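You operate a simulated robot arm through the tools that you are given. There is no shell and no other tool.

You are at the controls of a simulated robot arm. One attempt, no reset.

TASK
Towel the wet jar dry, then fill it to its line from the honey jug.
Fine: white towel and jug back on their spots; the jar stays in the cradle, open for the capper, its cap on the rack; a teaspoon spilt at most, nothing dropped, broken or left on. Set down upright: honey jug.

It is judged by the outcome, as a careful person would: the job done as asked, and still so three seconds after it is handed in. It fails if anything else is knocked over, pushed out of place, dropped, spilled or broken. Lids that push on must go on centred and level and be pressed home; caps that screw on are set level and turned clockwise until they are tight. Flat cloth is picked up by pressing the open fingertips on it (5 to 10 N) and closing them slowly along it; thin cloth reads only 2 to 8 mm in the jaws.

THE ROBOT
A 7-joint arm with a two-finger parallel gripper, fixed in place. Base frame: the origin is at the foot of the arm, x ahead of it, y to its left, z up; the work surface is at about z = 0.85. Readings come in m, rad, newtons and seconds.
With the tool pointing down near the work surface it reaches from about 0.24 to 0.68 m from the base axis. Its first joint turns from -1.152 to 1.152 rad. Payload 2.4 kg.
The tool frame sits at the grasp point between the pads (the TCP): z along the fingers, y along the line on which they close. The tips reach 0.03 m beyond it. The gripper opens to 0.094 m. The fingers are 0.028 m wide and 0.01 m thick; the gripper's body (0.05 by 0.096 m) begins 0.055 m behind the TCP.
Orientation is that of the tool frame in the base frame, as a unit quaternion [x, y, z, w]. With the fingers straight down and closing along the base's y, the tool's x points along the base's -x, its y along +y and its z along -z.

THE INTERFACE
- The arm moves only by the tool nudge_tool. Its argument "moves" is a list of rows, each an object of numbers (a shift or turn left out is 0, a gripper value left out holds the last): "wx", "wy", "wz": the turn, a rotation vector about the tool's x, y, z in rad; "tx", "ty", "tz": the shift along the tool's x, y, z in m; "hand": the opening in per cent of the stroke, from 0 (shut) to 100 (fully open). In form: [{"wx": .., "wy": .., "wz": .., "tx": .., "ty": .., "tz": .., "hand": ..}, ...]. A call has 1 to 20 rows; each row is the pose to reach, as a shift and turn from the pose commanded when the call began, along the tool's axes at that moment. A row lasts 0.2 s, in which the tool goes at most 0.05 m and 0.15 rad; a call with a longer step from one row to the next is refused whole, and so is a gripper value outside its range. Where a pose cannot be reached the arm comes as near as it can. A force on the tool above 40 N (or 10 N above the force at the start of the call, whichever is more), or a blocked arm, ends the call early, and 0.2 s more pass. Each finger travels about 0.153 m/s and halts on what it meets, pressing with about 38 N; the grip force reading is that of the motor and also rises with nothing between the fingers. The clock runs only during rows and for 0.2 s after the last one: add rows that repeat a pose to give the fingers time. It gives the time, the measured TCP pose, the force on the tool (base axes), the opening and the grip force at its end, in the units of the frame above (readings bear some noise), with the torque about the TCP (base axes, N m) and any sound that the robot's microphone picked up, and new pictures: "views" is both (left out), scene, wrist or none.
- Cameras (640 x 400 px; columns grow to the right, rows downward): "scene" is fixed at [0.0511, 0.4742, 1.4514]; the picture's right is [-0.65, -0.76, 0.00], its down [-0.40, 0.34, -0.85] and it looks along [0.65, -0.56, -0.52] (base axes); focal length 278 px, centre (320, 200). "wrist" rides on the gripper at [0.076, 0.014, -0.103] in the tool frame; the picture's right is [-0.18, 0.98, 0.00], its down [-0.75, -0.14, -0.64] and it looks along [-0.63, -0.12, 0.77] (tool axes); focal length 243 px, centre (320, 200). There is no depth. A picture from a camera that has moved, and an enlarged one, comes with that camera's place and axes in the base frame and with its lens. The place of the scene camera against the robot may be out by one fixed shift of up to 0.012 m in any direction.
- enlarge(camera, box): a new picture of the part [left, top, right, bottom] of that camera's present view, enlarged. The clock stands still meanwhile.
- job_done(): hands the job in; it is judged then, once.

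Nothing tells you positions but the pictures and the camera data. Unless the task says otherwise, let go and move clear before handing in.

The tools are called after ">>>" as a command line: name --argument value ..., lists and objects as JSON in quotes. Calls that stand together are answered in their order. nudge_tool: Moves the arm, as the interface text tells. Its arguments: {"type":"object","properties":{"moves":{"type":"array","items":{"type":"object","properties":{"wx":{"type":"number"},"wy":{"type":"number"},"wz":{"type":"number"},"tx":{"type":"number"},"ty":{"type":"number"},"tz":{"type":"number"},"hand":{"type":"number"}}}},"views":{"type":"string","enum":["both","scene","wrist","none"]}},"required":["moves"]} The other tools are called the same way: enlarge (camera, box) takes an enlarged picture of a part of a camera's view; job_done () hands the job in.

At the start:

```text
t: 0.0
eef_pos: [0.3411, 0.1776, 1.3039]
tool_rot: [0.0, 1.0, -0.001, 0.0]
force: [0.0, 0.3, 0.0]
wrist_torque: [-0.02, -0.02, 0.0]
gripper_width: 0.0939
finger_force: 0.1
```

scene: 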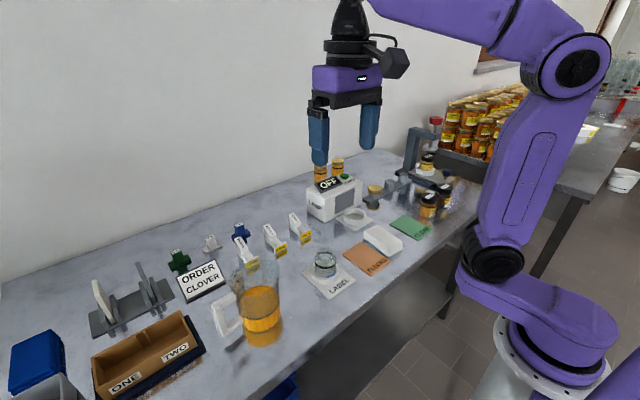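
wrist: 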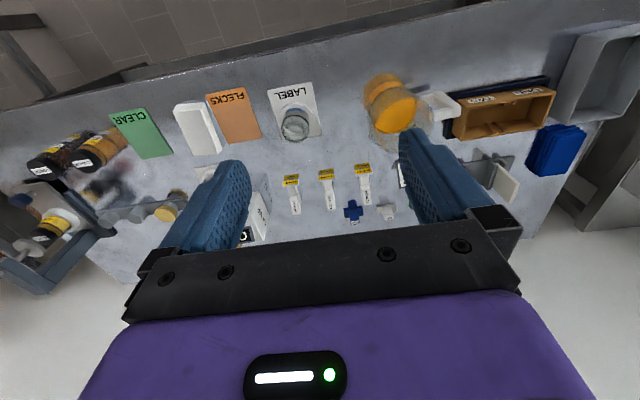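

I see a workbench with a jug of honey, a small glass jar on a white "LABEL" card, coloured cards (FLECKS, CLEAR), a white towel-like block, a machine with an OFF sign, and other items. First I'll look closer before moving anything.

>>> enlarge --camera "scene" --box '[200, 220, 360, 360]'

>>> enlarge --camera "scene" --box '[300, 150, 460, 290]'

>>> enlarge --camera "scene" --box '[0, 230, 240, 400]'

>>> enlarge --camera "wrist" --box '[240, 60, 460, 240]'

>>> enlarge --camera "wrist" --box '[0, 80, 280, 280]'

>>> enlarge --camera "wrist" --box '[400, 20, 640, 240]'

>>> enlarge --camera "scene" --box '[380, 80, 540, 230]'

```text
2.86 times, centred on (280, 290) of scene
camera zoom: at [0.0511, 0.4742, 1.4514], right [-0.65, -0.76, 0.0], down [-0.4, 0.34, -0.85], along [0.65, -0.56, -0.52], focal length 796 px, centre (434, -57)
```

zoom: 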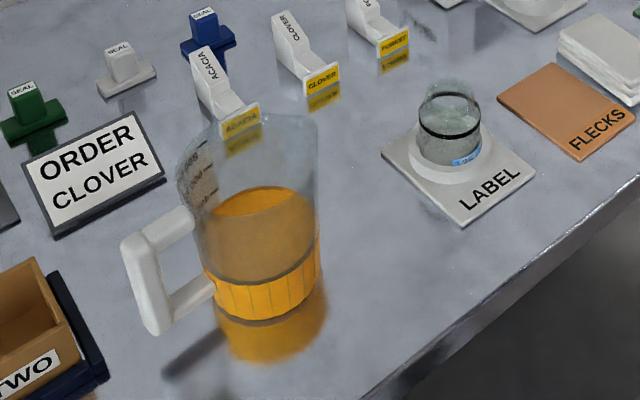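

```text
2.86 times, centred on (380, 220) of scene
camera zoom: at [0.0511, 0.4742, 1.4514], right [-0.65, -0.76, 0.0], down [-0.4, 0.34, -0.85], along [0.65, -0.56, -0.52], focal length 796 px, centre (149, 143)
```

zoom: 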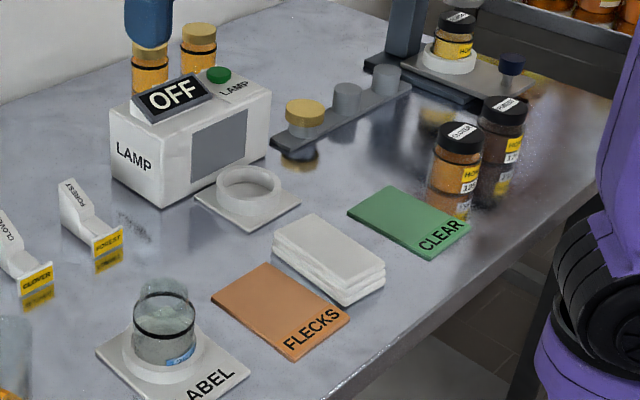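

```text
2.35 times, centred on (120, 315) of scene
camera zoom: at [0.0511, 0.4742, 1.4514], right [-0.65, -0.76, 0.0], down [-0.4, 0.34, -0.85], along [0.65, -0.56, -0.52], focal length 655 px, centre (791, -71)
```

zoom: 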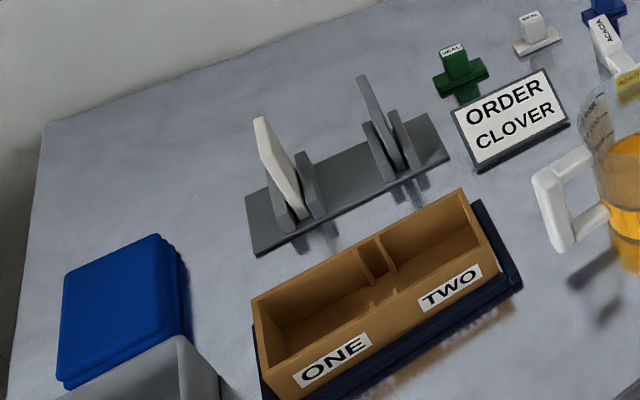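

```text
2.22 times, centred on (350, 150) of wrist
camera zoom: at [0.2641, 0.1914, 1.4068], right [0.18, 0.98, 0.0], down [0.75, -0.14, 0.64], along [0.63, -0.12, -0.77], focal length 539 px, centre (253, 311)
```

zoom: 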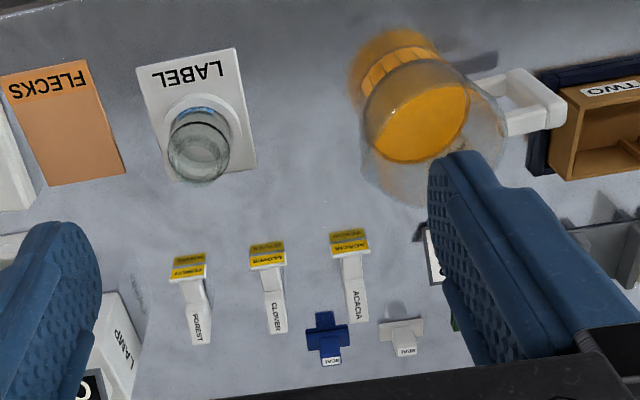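

```text
2.00 times, centred on (140, 180) of wrist
camera zoom: at [0.2641, 0.1914, 1.4068], right [0.18, 0.98, 0.0], down [0.75, -0.14, 0.64], along [0.63, -0.12, -0.77], focal length 485 px, centre (680, 240)
```

zoom: 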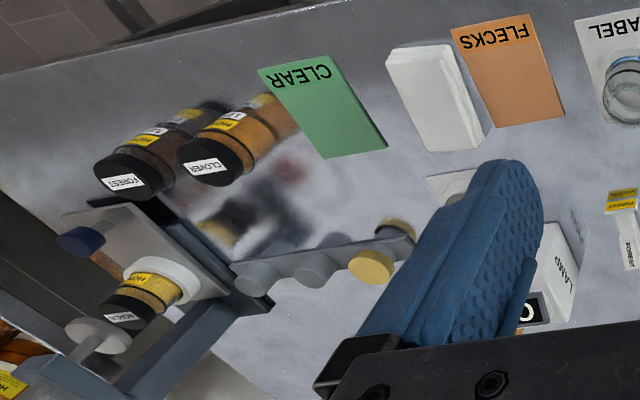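

```text
1.82 times, centred on (520, 130) of wrist
camera zoom: at [0.2641, 0.1914, 1.4068], right [0.18, 0.98, 0.0], down [0.75, -0.14, 0.64], along [0.63, -0.12, -0.77], focal length 441 px, centre (-44, 327)
```

zoom: 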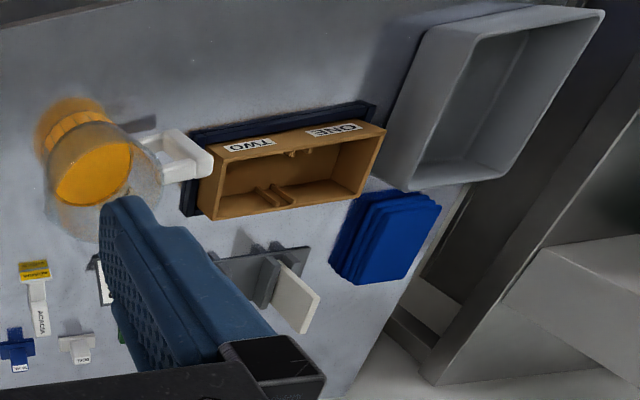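

```text
2.67 times, centred on (460, 155) of scene
camera zoom: at [0.0511, 0.4742, 1.4514], right [-0.65, -0.76, 0.0], down [-0.4, 0.34, -0.85], along [0.65, -0.56, -0.52], focal length 743 px, centre (-53, 320)
```

zoom: 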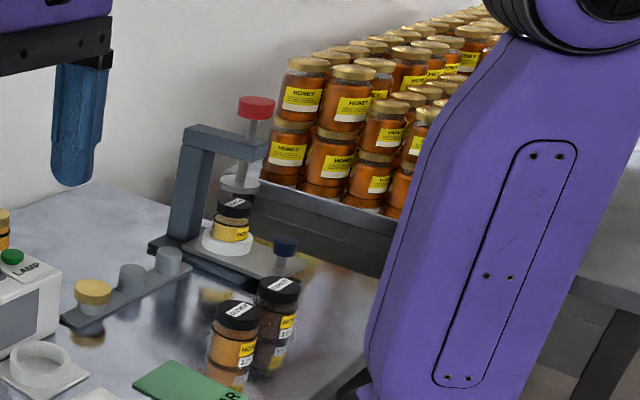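

The bench holds, by my estimate, the wet jar in its white cradle at (0.47, 0.10), the jug at (0.455, 0.31) with its handle toward +y, and the white towel pad at (0.45, -0.14). I'll bring the wrist camera closer to the jar.

>>> nudge_tool --moves '[{"tz": 0.04, "ty": -0.01}, {"tz": 0.085, "ty": -0.02}, {"tz": 0.13, "ty": -0.03}, {"tz": 0.175, "ty": -0.04}, {"tz": 0.22, "ty": -0.05}, {"tz": 0.25, "ty": -0.05}, {"tz": 0.25, "ty": -0.05}]'

```text
t: 1.6
eef_pos: [0.3399, 0.1276, 1.0542]
tool_rot: [0.001, 1.0, 0.0, -0.001]
force: [0.5, -0.2, -0.1]
wrist_torque: [-0.01, 0.0, -0.04]
gripper_width: 0.0938
finger_force: 0.0
camera wrist: at [0.2637, 0.1411, 1.1561], right [0.18, 0.98, 0.0], down [0.75, -0.14, 0.64], along [0.63, -0.12, -0.77], focal length 243 px, centre (320, 200)
```

scene: 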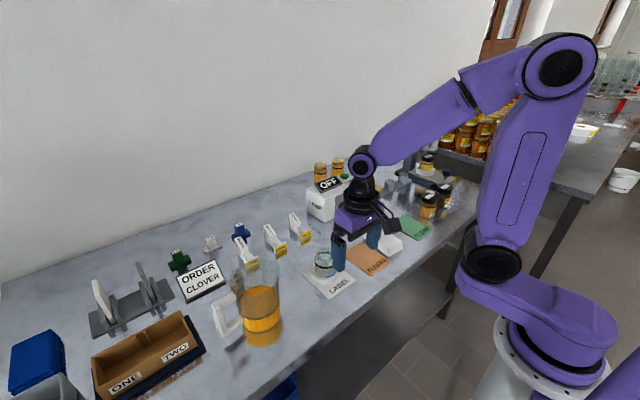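
wrist: 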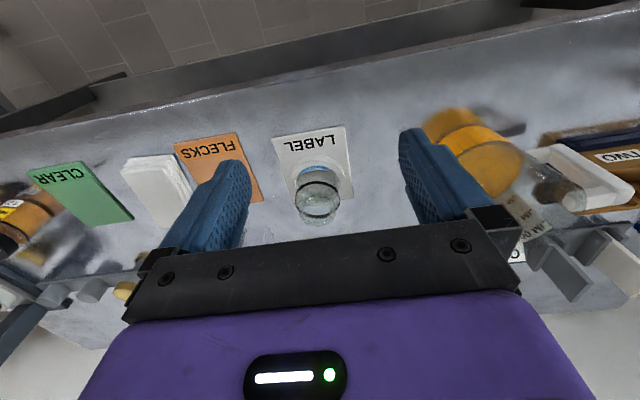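

>>> enlarge --camera "wrist" --box '[260, 110, 390, 240]'

>>> enlarge --camera "wrist" --box '[400, 90, 640, 240]'

>>> enlarge --camera "scene" --box '[295, 240, 360, 305]'

>>> enlarge --camera "wrist" --box '[100, 120, 290, 240]'

>>> enlarge --camera "scene" --box '[200, 250, 300, 360]'

```text
3.08 times, centred on (325, 175) of wrist
camera zoom: at [0.2637, 0.1411, 1.1561], right [0.18, 0.98, 0.0], down [0.75, -0.14, 0.64], along [0.63, -0.12, -0.77], focal length 746 px, centre (305, 277)
```

zoom: 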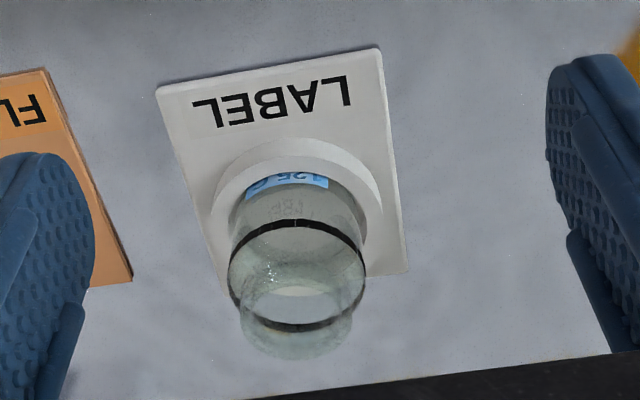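

```text
2.67 times, centred on (520, 165) of wrist
camera zoom: at [0.2637, 0.1411, 1.1561], right [0.18, 0.98, 0.0], down [0.75, -0.14, 0.64], along [0.63, -0.12, -0.77], focal length 647 px, centre (-213, 293)
```

zoom: 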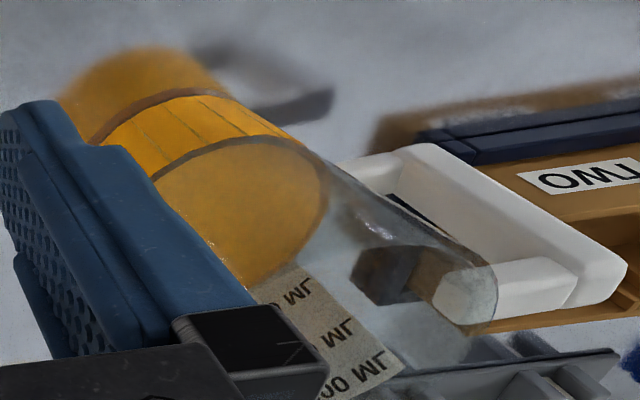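

```text
6.15 times, centred on (328, 272) of scene
camera zoom: at [0.0511, 0.4742, 1.4514], right [-0.65, -0.76, 0.0], down [-0.4, 0.34, -0.85], along [0.65, -0.56, -0.52], focal length 1714 px, centre (274, -246)
```

zoom: 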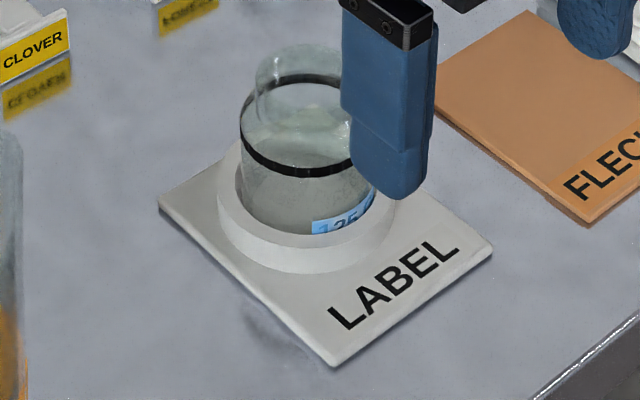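

```text
3.33 times, centred on (195, 180) of wrist
camera zoom: at [0.2637, 0.1411, 1.1561], right [0.18, 0.98, 0.0], down [0.75, -0.14, 0.64], along [0.63, -0.12, -0.77], focal length 809 px, centre (737, 267)
```

zoom: 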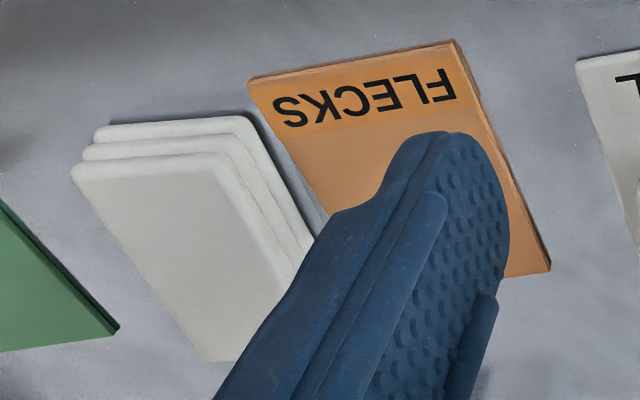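

```text
3.64 times, centred on (250, 305) of scene
camera zoom: at [0.0511, 0.4742, 1.4514], right [-0.65, -0.76, 0.0], down [-0.4, 0.34, -0.85], along [0.65, -0.56, -0.52], focal length 1013 px, centre (574, -182)
```

zoom: 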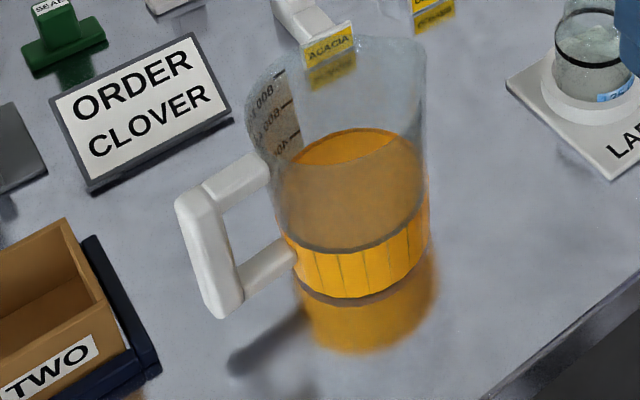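

The jar sits upright in the cradle ring, with its axis near (0.464, 0.099), black fill line at about z 0.909 and rim near 0.936. I'll move a bit closer to see the wetness.

>>> nudge_tool --moves '[{"tz": 0.03, "tx": -0.01, "ty": -0.01}, {"tz": 0.06, "tx": -0.02, "ty": -0.02}, {"tz": 0.065, "tx": -0.02, "ty": -0.02}]' --views "wrist"

>>> enlarge --camera "wrist" --box '[240, 120, 400, 260]'

```text
t: 2.4
eef_pos: [0.3613, 0.1083, 0.9885]
tool_rot: [0.0, 1.0, 0.001, -0.001]
force: [0.3, -0.4, -0.3]
wrist_torque: [-0.03, -0.01, 0.01]
gripper_width: 0.0939
finger_force: 0.1
camera wrist: at [0.2835, 0.1213, 1.0916], right [0.19, 0.98, 0.0], down [0.75, -0.14, 0.64], along [0.63, -0.12, -0.77], focal length 243 px, centre (320, 200)
```

wrist: 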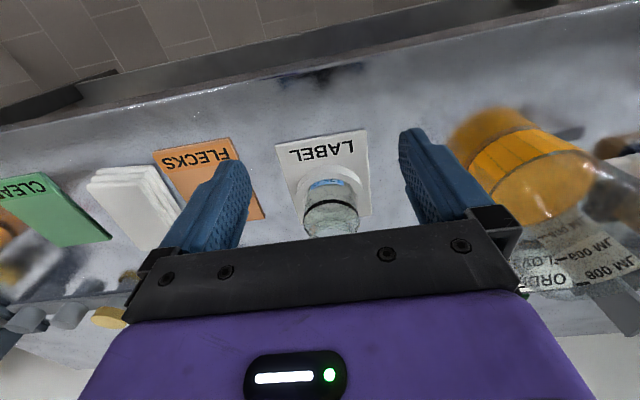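

```text
2.86 times, centred on (320, 190) of wrist
camera zoom: at [0.2835, 0.1213, 1.0916], right [0.19, 0.98, 0.0], down [0.75, -0.14, 0.64], along [0.63, -0.12, -0.77], focal length 693 px, centre (320, 229)
```

zoom: 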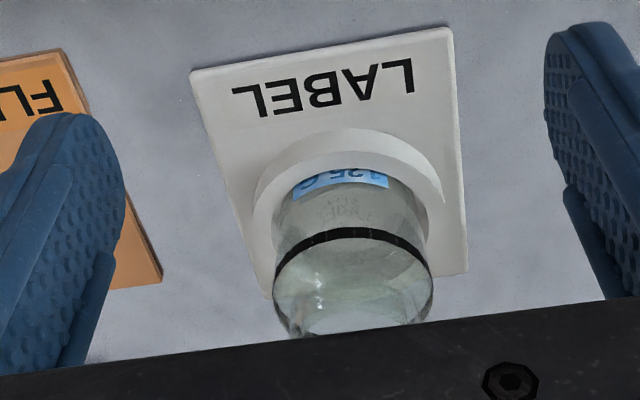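

The droplets are faint at this range, so I'll use this as my "before" picture. Next I go over the white towel pad near (0.44, -0.125) to measure it.

>>> nudge_tool --moves '[{"tz": -0.03, "tx": 0.01, "ty": -0.03}, {"tz": -0.06, "tx": 0.02, "ty": -0.07}, {"tz": -0.06, "tx": 0.02, "ty": -0.12}, {"tz": -0.06, "tx": 0.02, "ty": -0.17}, {"tz": -0.06, "tx": 0.02, "ty": -0.22}, {"tz": -0.06, "tx": 0.02, "ty": -0.24}, {"tz": -0.06, "tx": 0.02, "ty": -0.24}]' --views "both"

>>> enlarge --camera "wrist" --box '[220, 90, 420, 240]'

>>> enlarge --camera "scene" --box '[295, 240, 360, 305]'

```text
refused: row 2 steps farther than a row can; nothing moved
```

```text
2.67 times, centred on (320, 165) of wrist
camera zoom: at [0.2835, 0.1213, 1.0916], right [0.19, 0.98, 0.0], down [0.75, -0.14, 0.64], along [0.63, -0.12, -0.77], focal length 647 px, centre (320, 293)
```

zoom: 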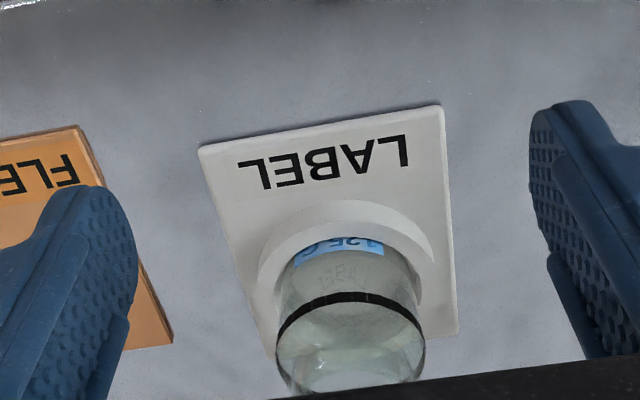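

```text
6.15 times, centred on (328, 272) of scene
camera zoom: at [0.0511, 0.4742, 1.4514], right [-0.65, -0.76, 0.0], down [-0.4, 0.34, -0.85], along [0.65, -0.56, -0.52], focal length 1714 px, centre (274, -246)
```

zoom: 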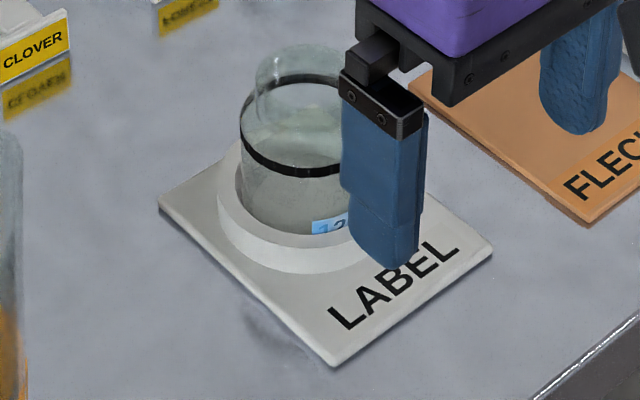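

The move was refused because one step was too long and nothing moved; the jar view is unchanged. I'll repeat the trip over to the towel with shorter steps.

>>> nudge_tool --moves '[{"tz": -0.03, "tx": 0.01, "ty": -0.02}, {"tz": -0.055, "tx": 0.02, "ty": -0.055}, {"tz": -0.06, "tx": 0.02, "ty": -0.1}, {"tz": -0.06, "tx": 0.02, "ty": -0.145}, {"tz": -0.06, "tx": 0.02, "ty": -0.19}, {"tz": -0.06, "tx": 0.02, "ty": -0.23}, {"tz": -0.06, "tx": 0.02, "ty": -0.24}, {"tz": -0.06, "tx": 0.02, "ty": -0.24}]' --views "both"

>>> enlarge --camera "wrist" --box '[220, 90, 420, 240]'

>>> enlarge --camera "scene" --box '[295, 240, 360, 305]'

```text
t: 4.2
eef_pos: [0.3409, -0.1338, 1.05]
tool_rot: [0.001, 1.0, 0.0, 0.0]
force: [-0.3, 0.5, -0.2]
wrist_torque: [0.05, -0.01, -0.01]
gripper_width: 0.0939
finger_force: 0.0
camera wrist: at [0.2637, -0.1198, 1.152], right [0.18, 0.98, 0.0], down [0.75, -0.14, 0.64], along [0.63, -0.12, -0.77], focal length 243 px, centre (320, 200)
```

scene: 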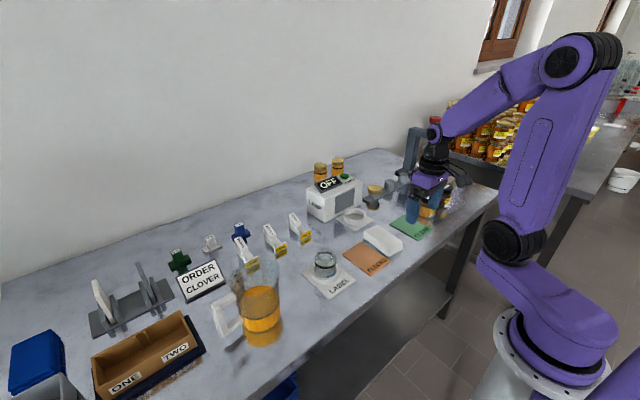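
wrist: 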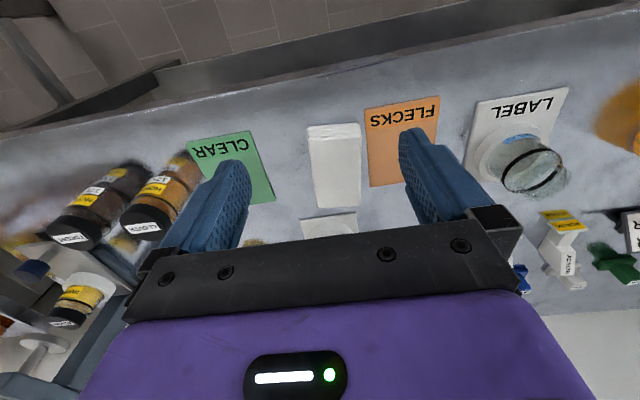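

```text
2.67 times, centred on (320, 165) of wrist
camera zoom: at [0.2637, -0.1198, 1.152], right [0.18, 0.98, 0.0], down [0.75, -0.14, 0.64], along [0.63, -0.12, -0.77], focal length 647 px, centre (320, 293)
```

zoom: 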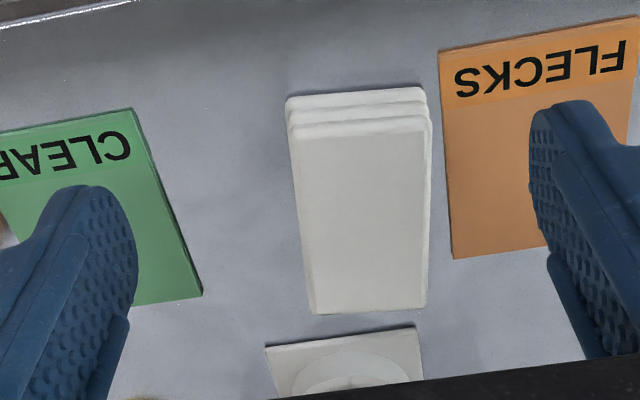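

```text
6.15 times, centred on (328, 272) of scene
camera zoom: at [0.0511, 0.4742, 1.4514], right [-0.65, -0.76, 0.0], down [-0.4, 0.34, -0.85], along [0.65, -0.56, -0.52], focal length 1714 px, centre (274, -246)
```

zoom: 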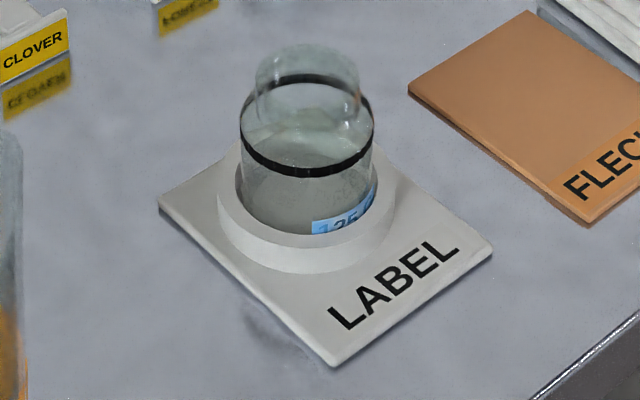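

The towel is a three-layer pad about 0.064 × 0.112 m, centred near (0.45, -0.132), its top around z 0.876 and yawed about -0.1 rad. I'll line up above it with the fingers part open.

>>> nudge_tool --moves '[{"tx": -0.03, "tz": 0.01, "wz": 0.05, "hand": 40}, {"tx": -0.065, "tz": 0.03, "wz": 0.1, "hand": 40}, {"tx": -0.1, "tz": 0.055, "wz": 0.1, "hand": 40}, {"tx": -0.109, "tz": 0.09, "ty": 0.002, "wz": 0.1, "hand": 40}, {"tx": -0.109, "tz": 0.11, "ty": 0.002, "wz": 0.1, "hand": 40}, {"tx": -0.109, "tz": 0.11, "ty": 0.002, "wz": 0.1, "hand": 40}]'

>>> enlarge --camera "scene" --box '[340, 190, 440, 280]'

```text
t: 5.6
eef_pos: [0.4511, -0.1298, 0.938]
tool_rot: [0.05, 0.999, 0.001, 0.001]
force: [0.1, 0.5, 1.2]
wrist_torque: [-0.04, 0.03, -0.02]
gripper_width: 0.0376
finger_force: 0.1
camera wrist: at [0.3753, -0.1093, 1.0406], right [0.28, 0.96, 0.0], down [0.74, -0.22, 0.64], along [0.62, -0.18, -0.77], focal length 243 px, centre (320, 200)
```

scene: 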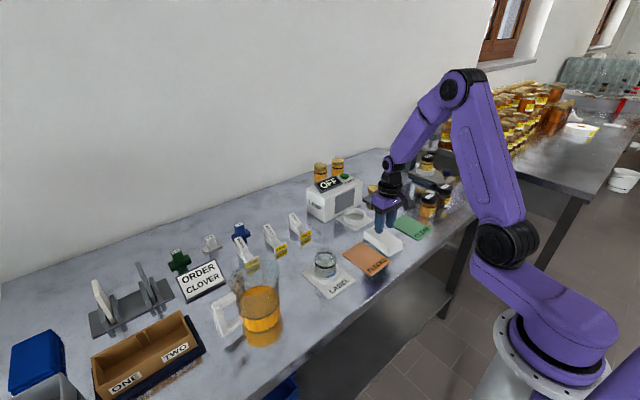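
wrist: 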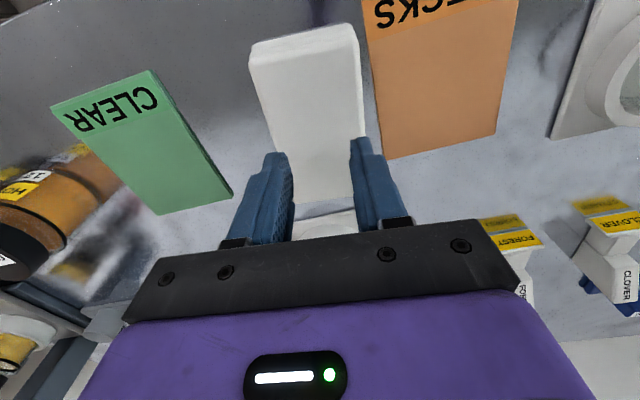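

```text
4.44 times, centred on (390, 235) of scene
camera zoom: at [0.0511, 0.4742, 1.4514], right [-0.65, -0.76, 0.0], down [-0.4, 0.34, -0.85], along [0.65, -0.56, -0.52], focal length 1238 px, centre (9, 44)
```

zoom: 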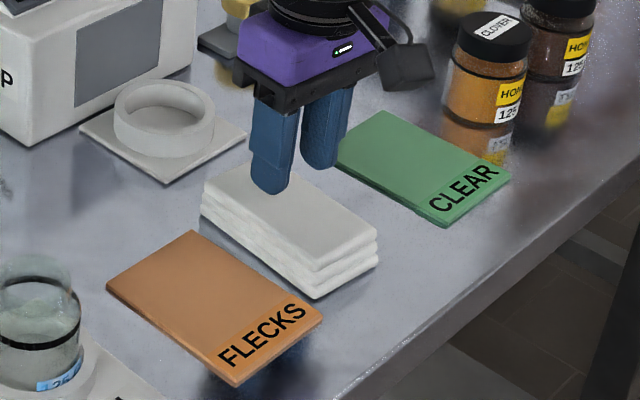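

The fingers are centred over the towel, tips about 3 cm above it. I'll descend gently to find contact.

>>> nudge_tool --moves '[{"tz": 0.01}, {"tz": 0.02}, {"tz": 0.025}, {"tz": 0.025}]' --views "none"

```text
t: 6.6
eef_pos: [0.4491, -0.1303, 0.9136]
tool_rot: [0.05, 0.999, 0.0, 0.0]
force: [-0.5, 0.3, 0.5]
wrist_torque: [0.0, 0.01, 0.0]
gripper_width: 0.0377
finger_force: 0.0
```

No contact yet at TCP z 0.914. I'll continue in small steps.

>>> nudge_tool --moves '[{"tz": 0.003}, {"tz": 0.006}, {"tz": 0.006}]' --views "none"

```text
t: 7.1
eef_pos: [0.4494, -0.132, 0.914]
tool_rot: [0.051, 0.999, 0.0, 0.0]
force: [-5.3, 1.3, 16.7]
wrist_torque: [0.07, 0.16, -0.04]
gripper_width: 0.0377
finger_force: 0.2
stopped in row 2: the force on the tool passed its limit at 49 N (the readings are from after the stop); the commanded pose is now the measured one
```

Contact: the towel top is at about z 0.884 and the press is too hard (about 17 N). I'll back off by a millimetre to settle at 5–10 N.

>>> nudge_tool --moves '[{"tz": -0.0005}, {"tz": -0.0005}]' --views "wrist"

```text
t: 7.7
eef_pos: [0.4487, -0.1316, 0.9126]
tool_rot: [0.051, 0.999, 0.001, 0.0]
force: [-5.0, 2.1, 12.0]
wrist_torque: [0.1, 0.2, -0.03]
gripper_width: 0.0375
finger_force: 0.0
camera wrist: at [0.3747, -0.1099, 1.016], right [0.28, 0.96, 0.0], down [0.74, -0.22, 0.64], along [0.62, -0.18, -0.77], focal length 243 px, centre (320, 200)
```

wrist: 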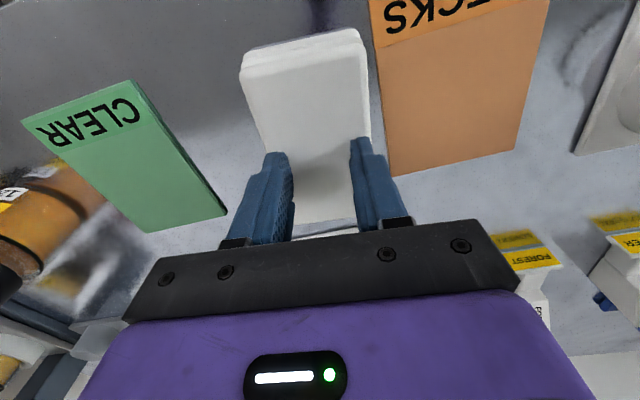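

The press reads 12 N with a little sideways push. I'll ease up slightly more.

>>> nudge_tool --moves '[{"tz": -0.0007}, {"tz": -0.0007}]' --views "none"

```text
t: 8.3
eef_pos: [0.4507, -0.132, 0.9128]
tool_rot: [0.051, 0.999, 0.0, 0.001]
force: [0.6, 1.4, 0.8]
wrist_torque: [0.0, 0.0, -0.01]
gripper_width: 0.0374
finger_force: 0.0
```

Contact was released, so the towel is stiff and needs a very small step back down.

>>> nudge_tool --moves '[{"tz": 0.0005}, {"tz": 0.0005}]' --views "none"

```text
t: 8.9
eef_pos: [0.4511, -0.1325, 0.9129]
tool_rot: [0.051, 0.999, 0.0, 0.001]
force: [-0.2, 0.6, 3.7]
wrist_torque: [-0.02, 0.0, 0.0]
gripper_width: 0.0375
finger_force: 0.2
```

>>> nudge_tool --moves '[{"tz": 0.0006}, {"tz": 0.0006}]' --views "none"

```text
t: 9.5
eef_pos: [0.4501, -0.1308, 0.9126]
tool_rot: [0.051, 0.999, 0.0, 0.001]
force: [-2.6, -0.3, 17.4]
wrist_torque: [0.0, 0.12, 0.03]
gripper_width: 0.0377
finger_force: 0.1
```

Slightly too hard now (17 N). I'll back off a third of a millimetre.

>>> nudge_tool --moves '[{"tz": -0.0003}, {"tz": -0.0003}]' --views "none"

```text
t: 10.1
eef_pos: [0.45, -0.1302, 0.9139]
tool_rot: [0.05, 0.999, -0.001, 0.0]
force: [-0.2, -1.4, 15.1]
wrist_torque: [-0.03, 0.02, -0.02]
gripper_width: 0.0375
finger_force: 0.0
```

>>> nudge_tool --moves '[{"tz": -0.0003}, {"tz": -0.0003}]' --views "none"

```text
t: 10.7
eef_pos: [0.451, -0.1307, 0.9136]
tool_rot: [0.05, 0.999, -0.001, 0.001]
force: [3.2, 0.0, 6.9]
wrist_torque: [-0.01, -0.07, -0.01]
gripper_width: 0.0374
finger_force: 0.0
```

The press is now about 7 N. I'll close the fingers slowly along the cloth.

>>> nudge_tool --moves '[{"hand": 38}, {"hand": 36}, {"hand": 34}, {"hand": 32}, {"hand": 30}, {"hand": 28}, {"hand": 26}, {"hand": 24}, {"hand": 22}, {"hand": 20}]' --views "wrist"

```text
t: 12.9
eef_pos: [0.4503, -0.1308, 0.9129]
tool_rot: [0.051, 0.999, 0.0, 0.0]
force: [-0.6, 2.7, 6.0]
wrist_torque: [0.11, 0.04, 0.01]
gripper_width: 0.022
finger_force: 3.2
camera wrist: at [0.3748, -0.1101, 1.016], right [0.28, 0.96, 0.0], down [0.74, -0.22, 0.64], along [0.62, -0.18, -0.77], focal length 243 px, centre (320, 200)
```

wrist: 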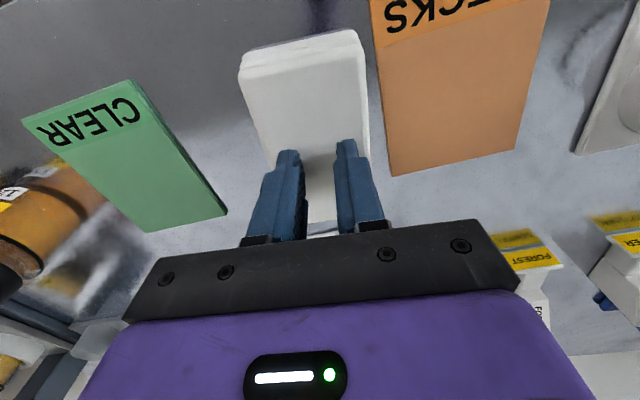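

The press holds at 6 N and the fingers feel some resistance at 22 mm. I'll keep closing.

>>> nudge_tool --moves '[{"hand": 18}, {"hand": 16}, {"hand": 14}, {"hand": 12}, {"hand": 10}, {"hand": 8}, {"hand": 6}, {"hand": 4}, {"hand": 2}, {"hand": 0}, {"hand": 0}, {"hand": 0}]' --views "both"

```text
t: 15.5
eef_pos: [0.4505, -0.1322, 0.9133]
tool_rot: [0.051, 0.999, 0.0, 0.001]
force: [-0.2, -0.9, 3.7]
wrist_torque: [-0.02, 0.05, 0.02]
gripper_width: 0.0
finger_force: 33.3
camera wrist: at [0.3749, -0.1104, 1.016], right [0.28, 0.96, 0.0], down [0.73, -0.22, 0.64], along [0.62, -0.18, -0.77], focal length 243 px, centre (320, 200)
```

scene: 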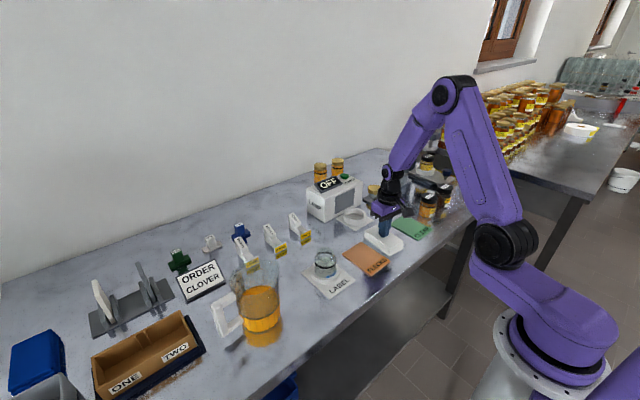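
wrist: 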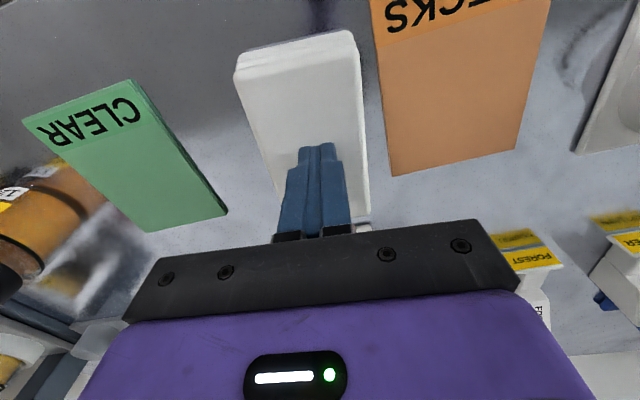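

The jaws closed fully (0 mm) on top, so the pad didn't pinch; it behaves as a thick, stiff folded pad. I'll lift off and re-measure it for a grip across its 64 mm width.

>>> nudge_tool --moves '[{"tz": -0.01}, {"tz": -0.04}, {"tz": -0.08, "tx": 0.03}, {"tz": -0.11, "tx": 0.07, "hand": 83}, {"tz": -0.137, "tx": 0.11, "hand": 83}, {"tz": -0.137, "tx": 0.11, "hand": 83}]' --views "both"

>>> enlarge --camera "wrist" --box '[220, 90, 420, 240]'

>>> enlarge --camera "scene" --box '[340, 200, 430, 280]'

```text
t: 16.9
eef_pos: [0.3393, -0.1197, 1.0493]
tool_rot: [0.051, 0.999, 0.0, 0.0]
force: [0.5, 0.1, -0.5]
wrist_torque: [0.02, -0.02, -0.01]
gripper_width: 0.078
finger_force: 0.1
camera wrist: at [0.2649, -0.0991, 1.1531], right [0.28, 0.96, 0.0], down [0.74, -0.22, 0.64], along [0.62, -0.18, -0.77], focal length 243 px, centre (320, 200)
```

scene: 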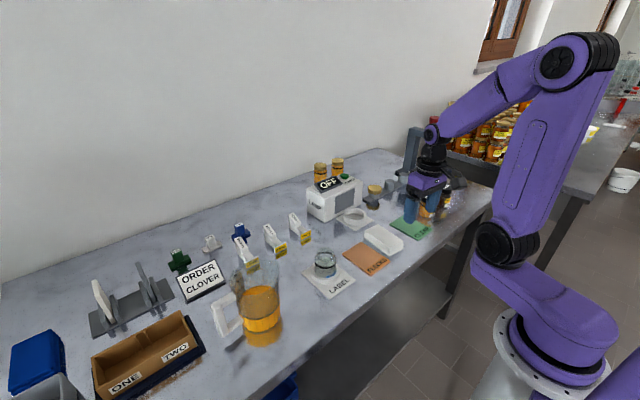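
wrist: 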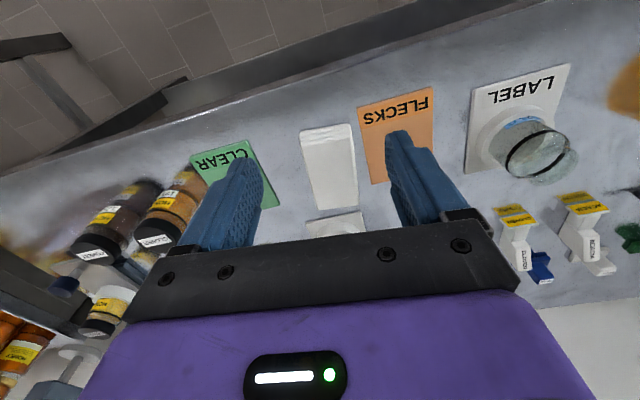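

```text
2.67 times, centred on (320, 165) of wrist
camera zoom: at [0.2649, -0.0991, 1.1531], right [0.28, 0.96, 0.0], down [0.74, -0.22, 0.64], along [0.62, -0.18, -0.77], focal length 647 px, centre (320, 293)
```

zoom: 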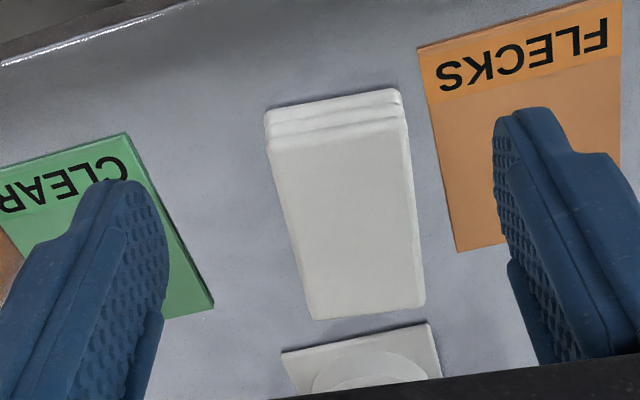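

```text
5.00 times, centred on (385, 240) of scene
camera zoom: at [0.051, 0.4742, 1.4514], right [-0.65, -0.76, 0.0], down [-0.4, 0.34, -0.85], along [0.65, -0.56, -0.52], focal length 1393 px, centre (-5, 0)
```

zoom: 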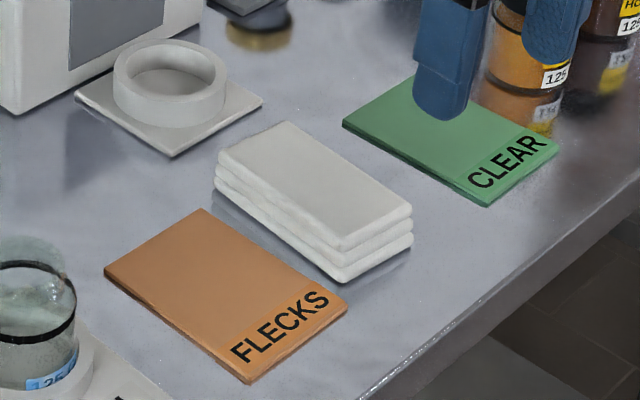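

The towel pad has shifted only a few millimetres at most. I'll take the same enlargement as at the start to compare its spot.

>>> enlarge --camera "scene" --box '[300, 150, 460, 290]'

```text
2.86 times, centred on (380, 220) of scene
camera zoom: at [0.051, 0.4742, 1.4514], right [-0.65, -0.76, 0.0], down [-0.4, 0.34, -0.85], along [0.65, -0.56, -0.52], focal length 796 px, centre (149, 143)
```

zoom: 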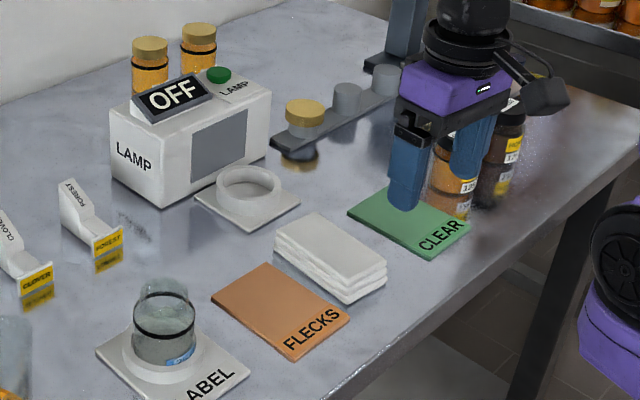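

The pad moved only 2–3 mm; I'll correct that on return. Now I align above it with the jaws at 78 mm to straddle its width.

>>> nudge_tool --moves '[{"tx": -0.035, "tz": 0.025}, {"tx": -0.07, "ty": -0.002, "tz": 0.055}, {"tx": -0.1, "ty": -0.0038, "tz": 0.09}, {"tx": -0.1106, "ty": -0.0038, "tz": 0.117}, {"tx": -0.1106, "ty": -0.0038, "tz": 0.117}]' --views "both"

>>> enlarge --camera "wrist" --box '[200, 20, 440, 240]'

>>> enlarge --camera "scene" --box '[340, 200, 430, 280]'

```text
t: 18.1
eef_pos: [0.4519, -0.134, 0.9337]
tool_rot: [0.05, 0.999, 0.0, 0.0]
force: [-0.7, 0.2, 0.9]
wrist_torque: [-0.01, -0.01, -0.05]
gripper_width: 0.0781
finger_force: 0.1
camera wrist: at [0.3758, -0.1137, 1.0358], right [0.28, 0.96, 0.0], down [0.73, -0.22, 0.64], along [0.62, -0.18, -0.77], focal length 243 px, centre (320, 200)
```

scene: 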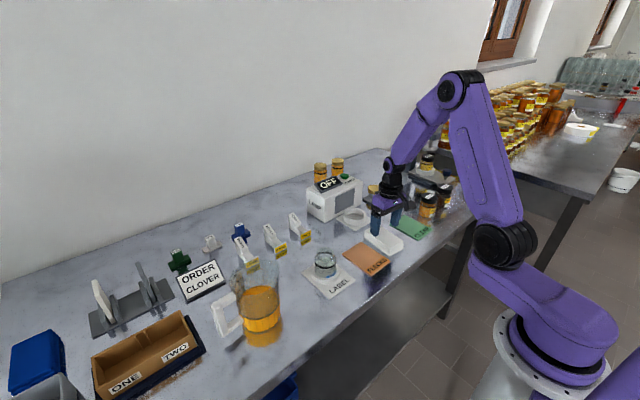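
wrist: 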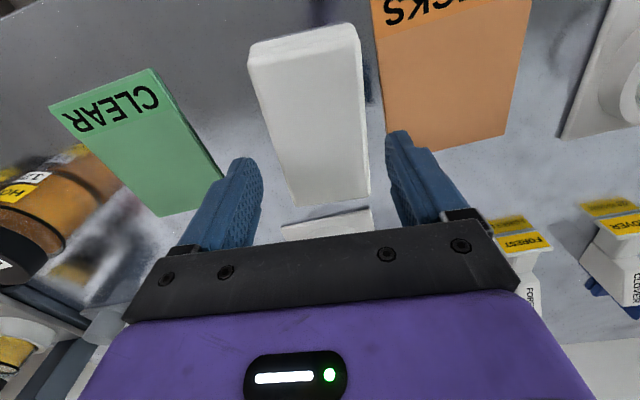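

```text
1.82 times, centred on (320, 130) of wrist
camera zoom: at [0.3758, -0.1137, 1.0358], right [0.28, 0.96, 0.0], down [0.73, -0.22, 0.64], along [0.62, -0.18, -0.77], focal length 441 px, centre (320, 327)
```

zoom: 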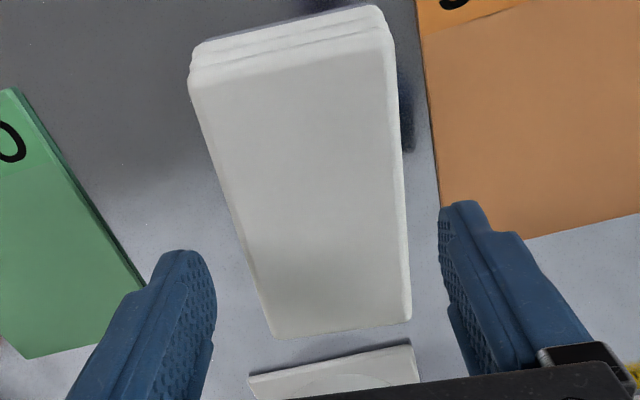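

```text
5.00 times, centred on (385, 240) of scene
camera zoom: at [0.0511, 0.4742, 1.4514], right [-0.65, -0.76, 0.0], down [-0.4, 0.34, -0.85], along [0.65, -0.56, -0.52], focal length 1393 px, centre (-5, 0)
```

zoom: 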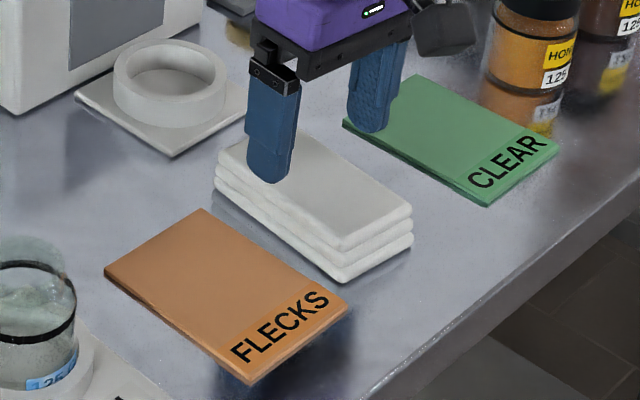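

The fingers straddle the pad evenly. I'll go down along its sides, staying above the neighbouring card, then squeeze gently.

>>> nudge_tool --moves '[{"tz": 0.01}, {"tz": 0.02}, {"tz": 0.03}, {"tz": 0.04}, {"tz": 0.04}]' --views "both"

>>> enlarge --camera "scene" --box '[340, 200, 430, 280]'

```text
t: 19.3
eef_pos: [0.4505, -0.1345, 0.8923]
tool_rot: [0.051, 0.999, 0.001, 0.001]
force: [-0.1, 0.1, -1.3]
wrist_torque: [0.0, 0.02, 0.01]
gripper_width: 0.0779
finger_force: 0.0
camera wrist: at [0.3751, -0.1139, 0.9959], right [0.28, 0.96, 0.0], down [0.73, -0.22, 0.64], along [0.62, -0.18, -0.77], focal length 243 px, centre (320, 200)
```

scene: 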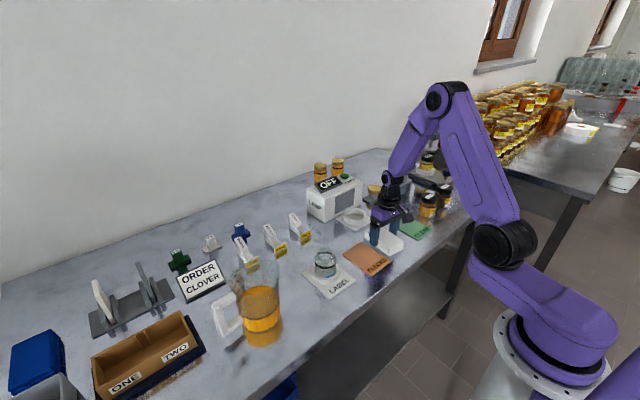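
wrist: 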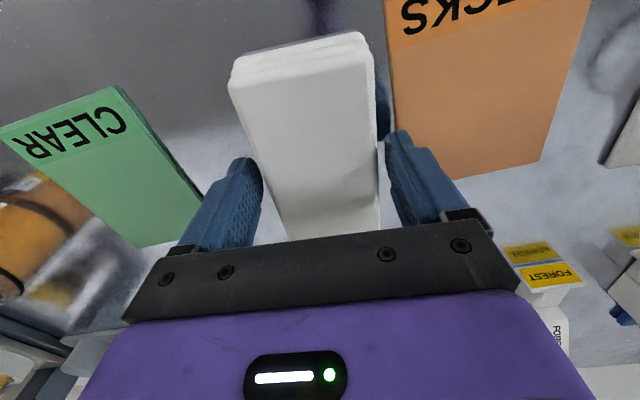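

```text
5.00 times, centred on (385, 240) of scene
camera zoom: at [0.0511, 0.4742, 1.4514], right [-0.65, -0.76, 0.0], down [-0.4, 0.34, -0.85], along [0.65, -0.56, -0.52], focal length 1393 px, centre (-5, 0)
```

zoom: 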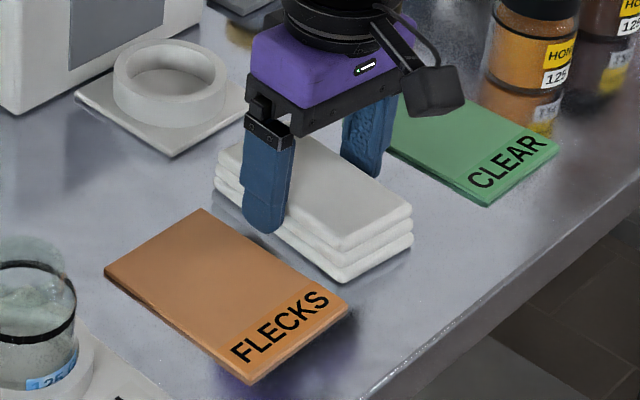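

The pad is between the fingers with no contact force. Now I close slowly on its sides.

>>> nudge_tool --moves '[{"hand": 80}, {"hand": 77}, {"hand": 74}, {"hand": 71}, {"hand": 68}, {"hand": 66}, {"hand": 64}, {"hand": 62}, {"hand": 60}, {"hand": 58}, {"hand": 58}]' --views "both"

>>> enlarge --camera "scene" --box '[340, 200, 430, 280]'

```text
t: 21.7
eef_pos: [0.4506, -0.1348, 0.8938]
tool_rot: [0.051, 0.999, -0.001, -0.001]
force: [0.2, -0.7, 0.3]
wrist_torque: [-0.03, 0.0, -0.03]
gripper_width: 0.067
finger_force: 38.1
camera wrist: at [0.375, -0.1139, 0.9961], right [0.28, 0.96, 0.0], down [0.73, -0.22, 0.64], along [0.62, -0.18, -0.77], focal length 243 px, centre (320, 200)
```

scene: 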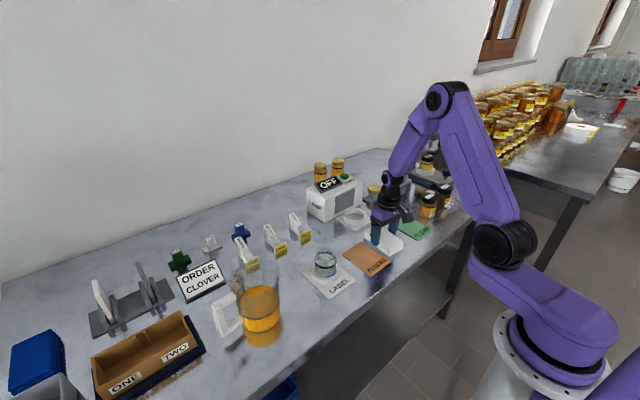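
wrist: 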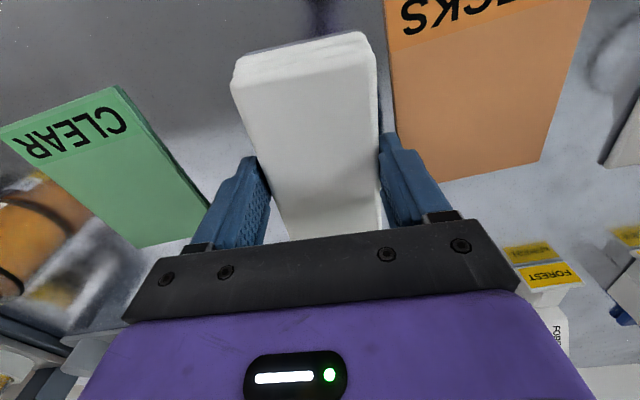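

```text
5.00 times, centred on (385, 240) of scene
camera zoom: at [0.051, 0.4742, 1.4514], right [-0.65, -0.76, 0.0], down [-0.4, 0.34, -0.85], along [0.65, -0.56, -0.52], focal length 1393 px, centre (-5, 0)
```

zoom: 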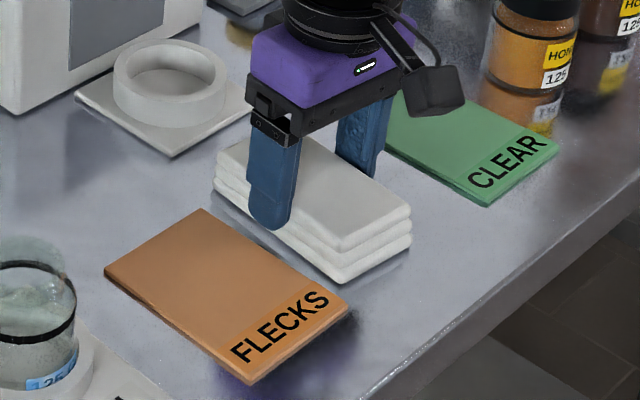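

Gripped at 67 mm with 38 N — the pad holds its shape. I note the pick pose (0.4506, -0.1345, 0.893) and lift slowly.

>>> nudge_tool --moves '[{"tz": -0.01}, {"tz": -0.02}, {"tz": -0.04}, {"tz": -0.06}, {"tz": -0.08}, {"tz": -0.1}, {"tz": -0.1}]' --views "both"

>>> enlarge --camera "scene" --box '[330, 150, 450, 270]'

```text
t: 23.3
eef_pos: [0.4499, -0.1332, 0.993]
tool_rot: [0.05, 0.999, 0.0, 0.0]
force: [-0.3, 0.0, -0.5]
wrist_torque: [0.02, 0.02, -0.01]
gripper_width: 0.067
finger_force: 37.9
camera wrist: at [0.375, -0.1131, 1.0958], right [0.28, 0.96, 0.0], down [0.74, -0.22, 0.64], along [0.62, -0.18, -0.77], focal length 243 px, centre (320, 200)
```

scene: 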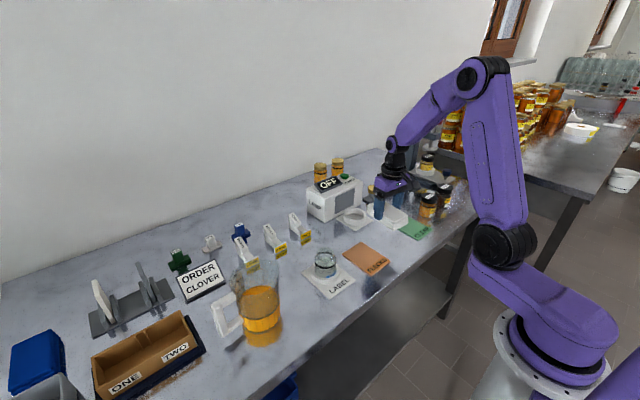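
wrist: 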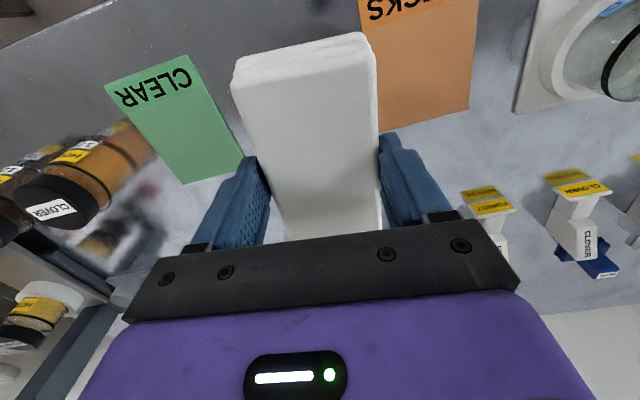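

```text
3.33 times, centred on (390, 210) of scene
camera zoom: at [0.0511, 0.4742, 1.4514], right [-0.65, -0.76, 0.0], down [-0.4, 0.34, -0.85], along [0.65, -0.56, -0.52], focal length 928 px, centre (87, 167)
```

zoom: 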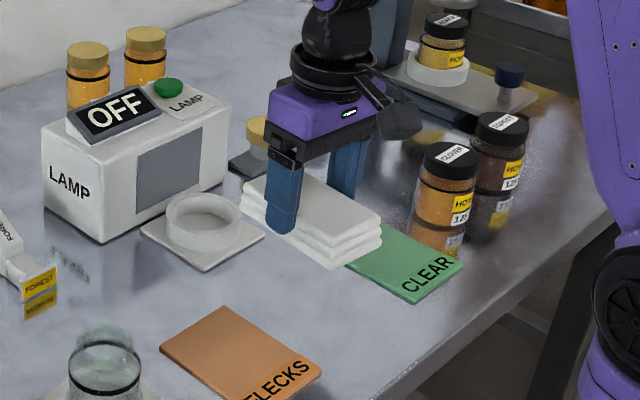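

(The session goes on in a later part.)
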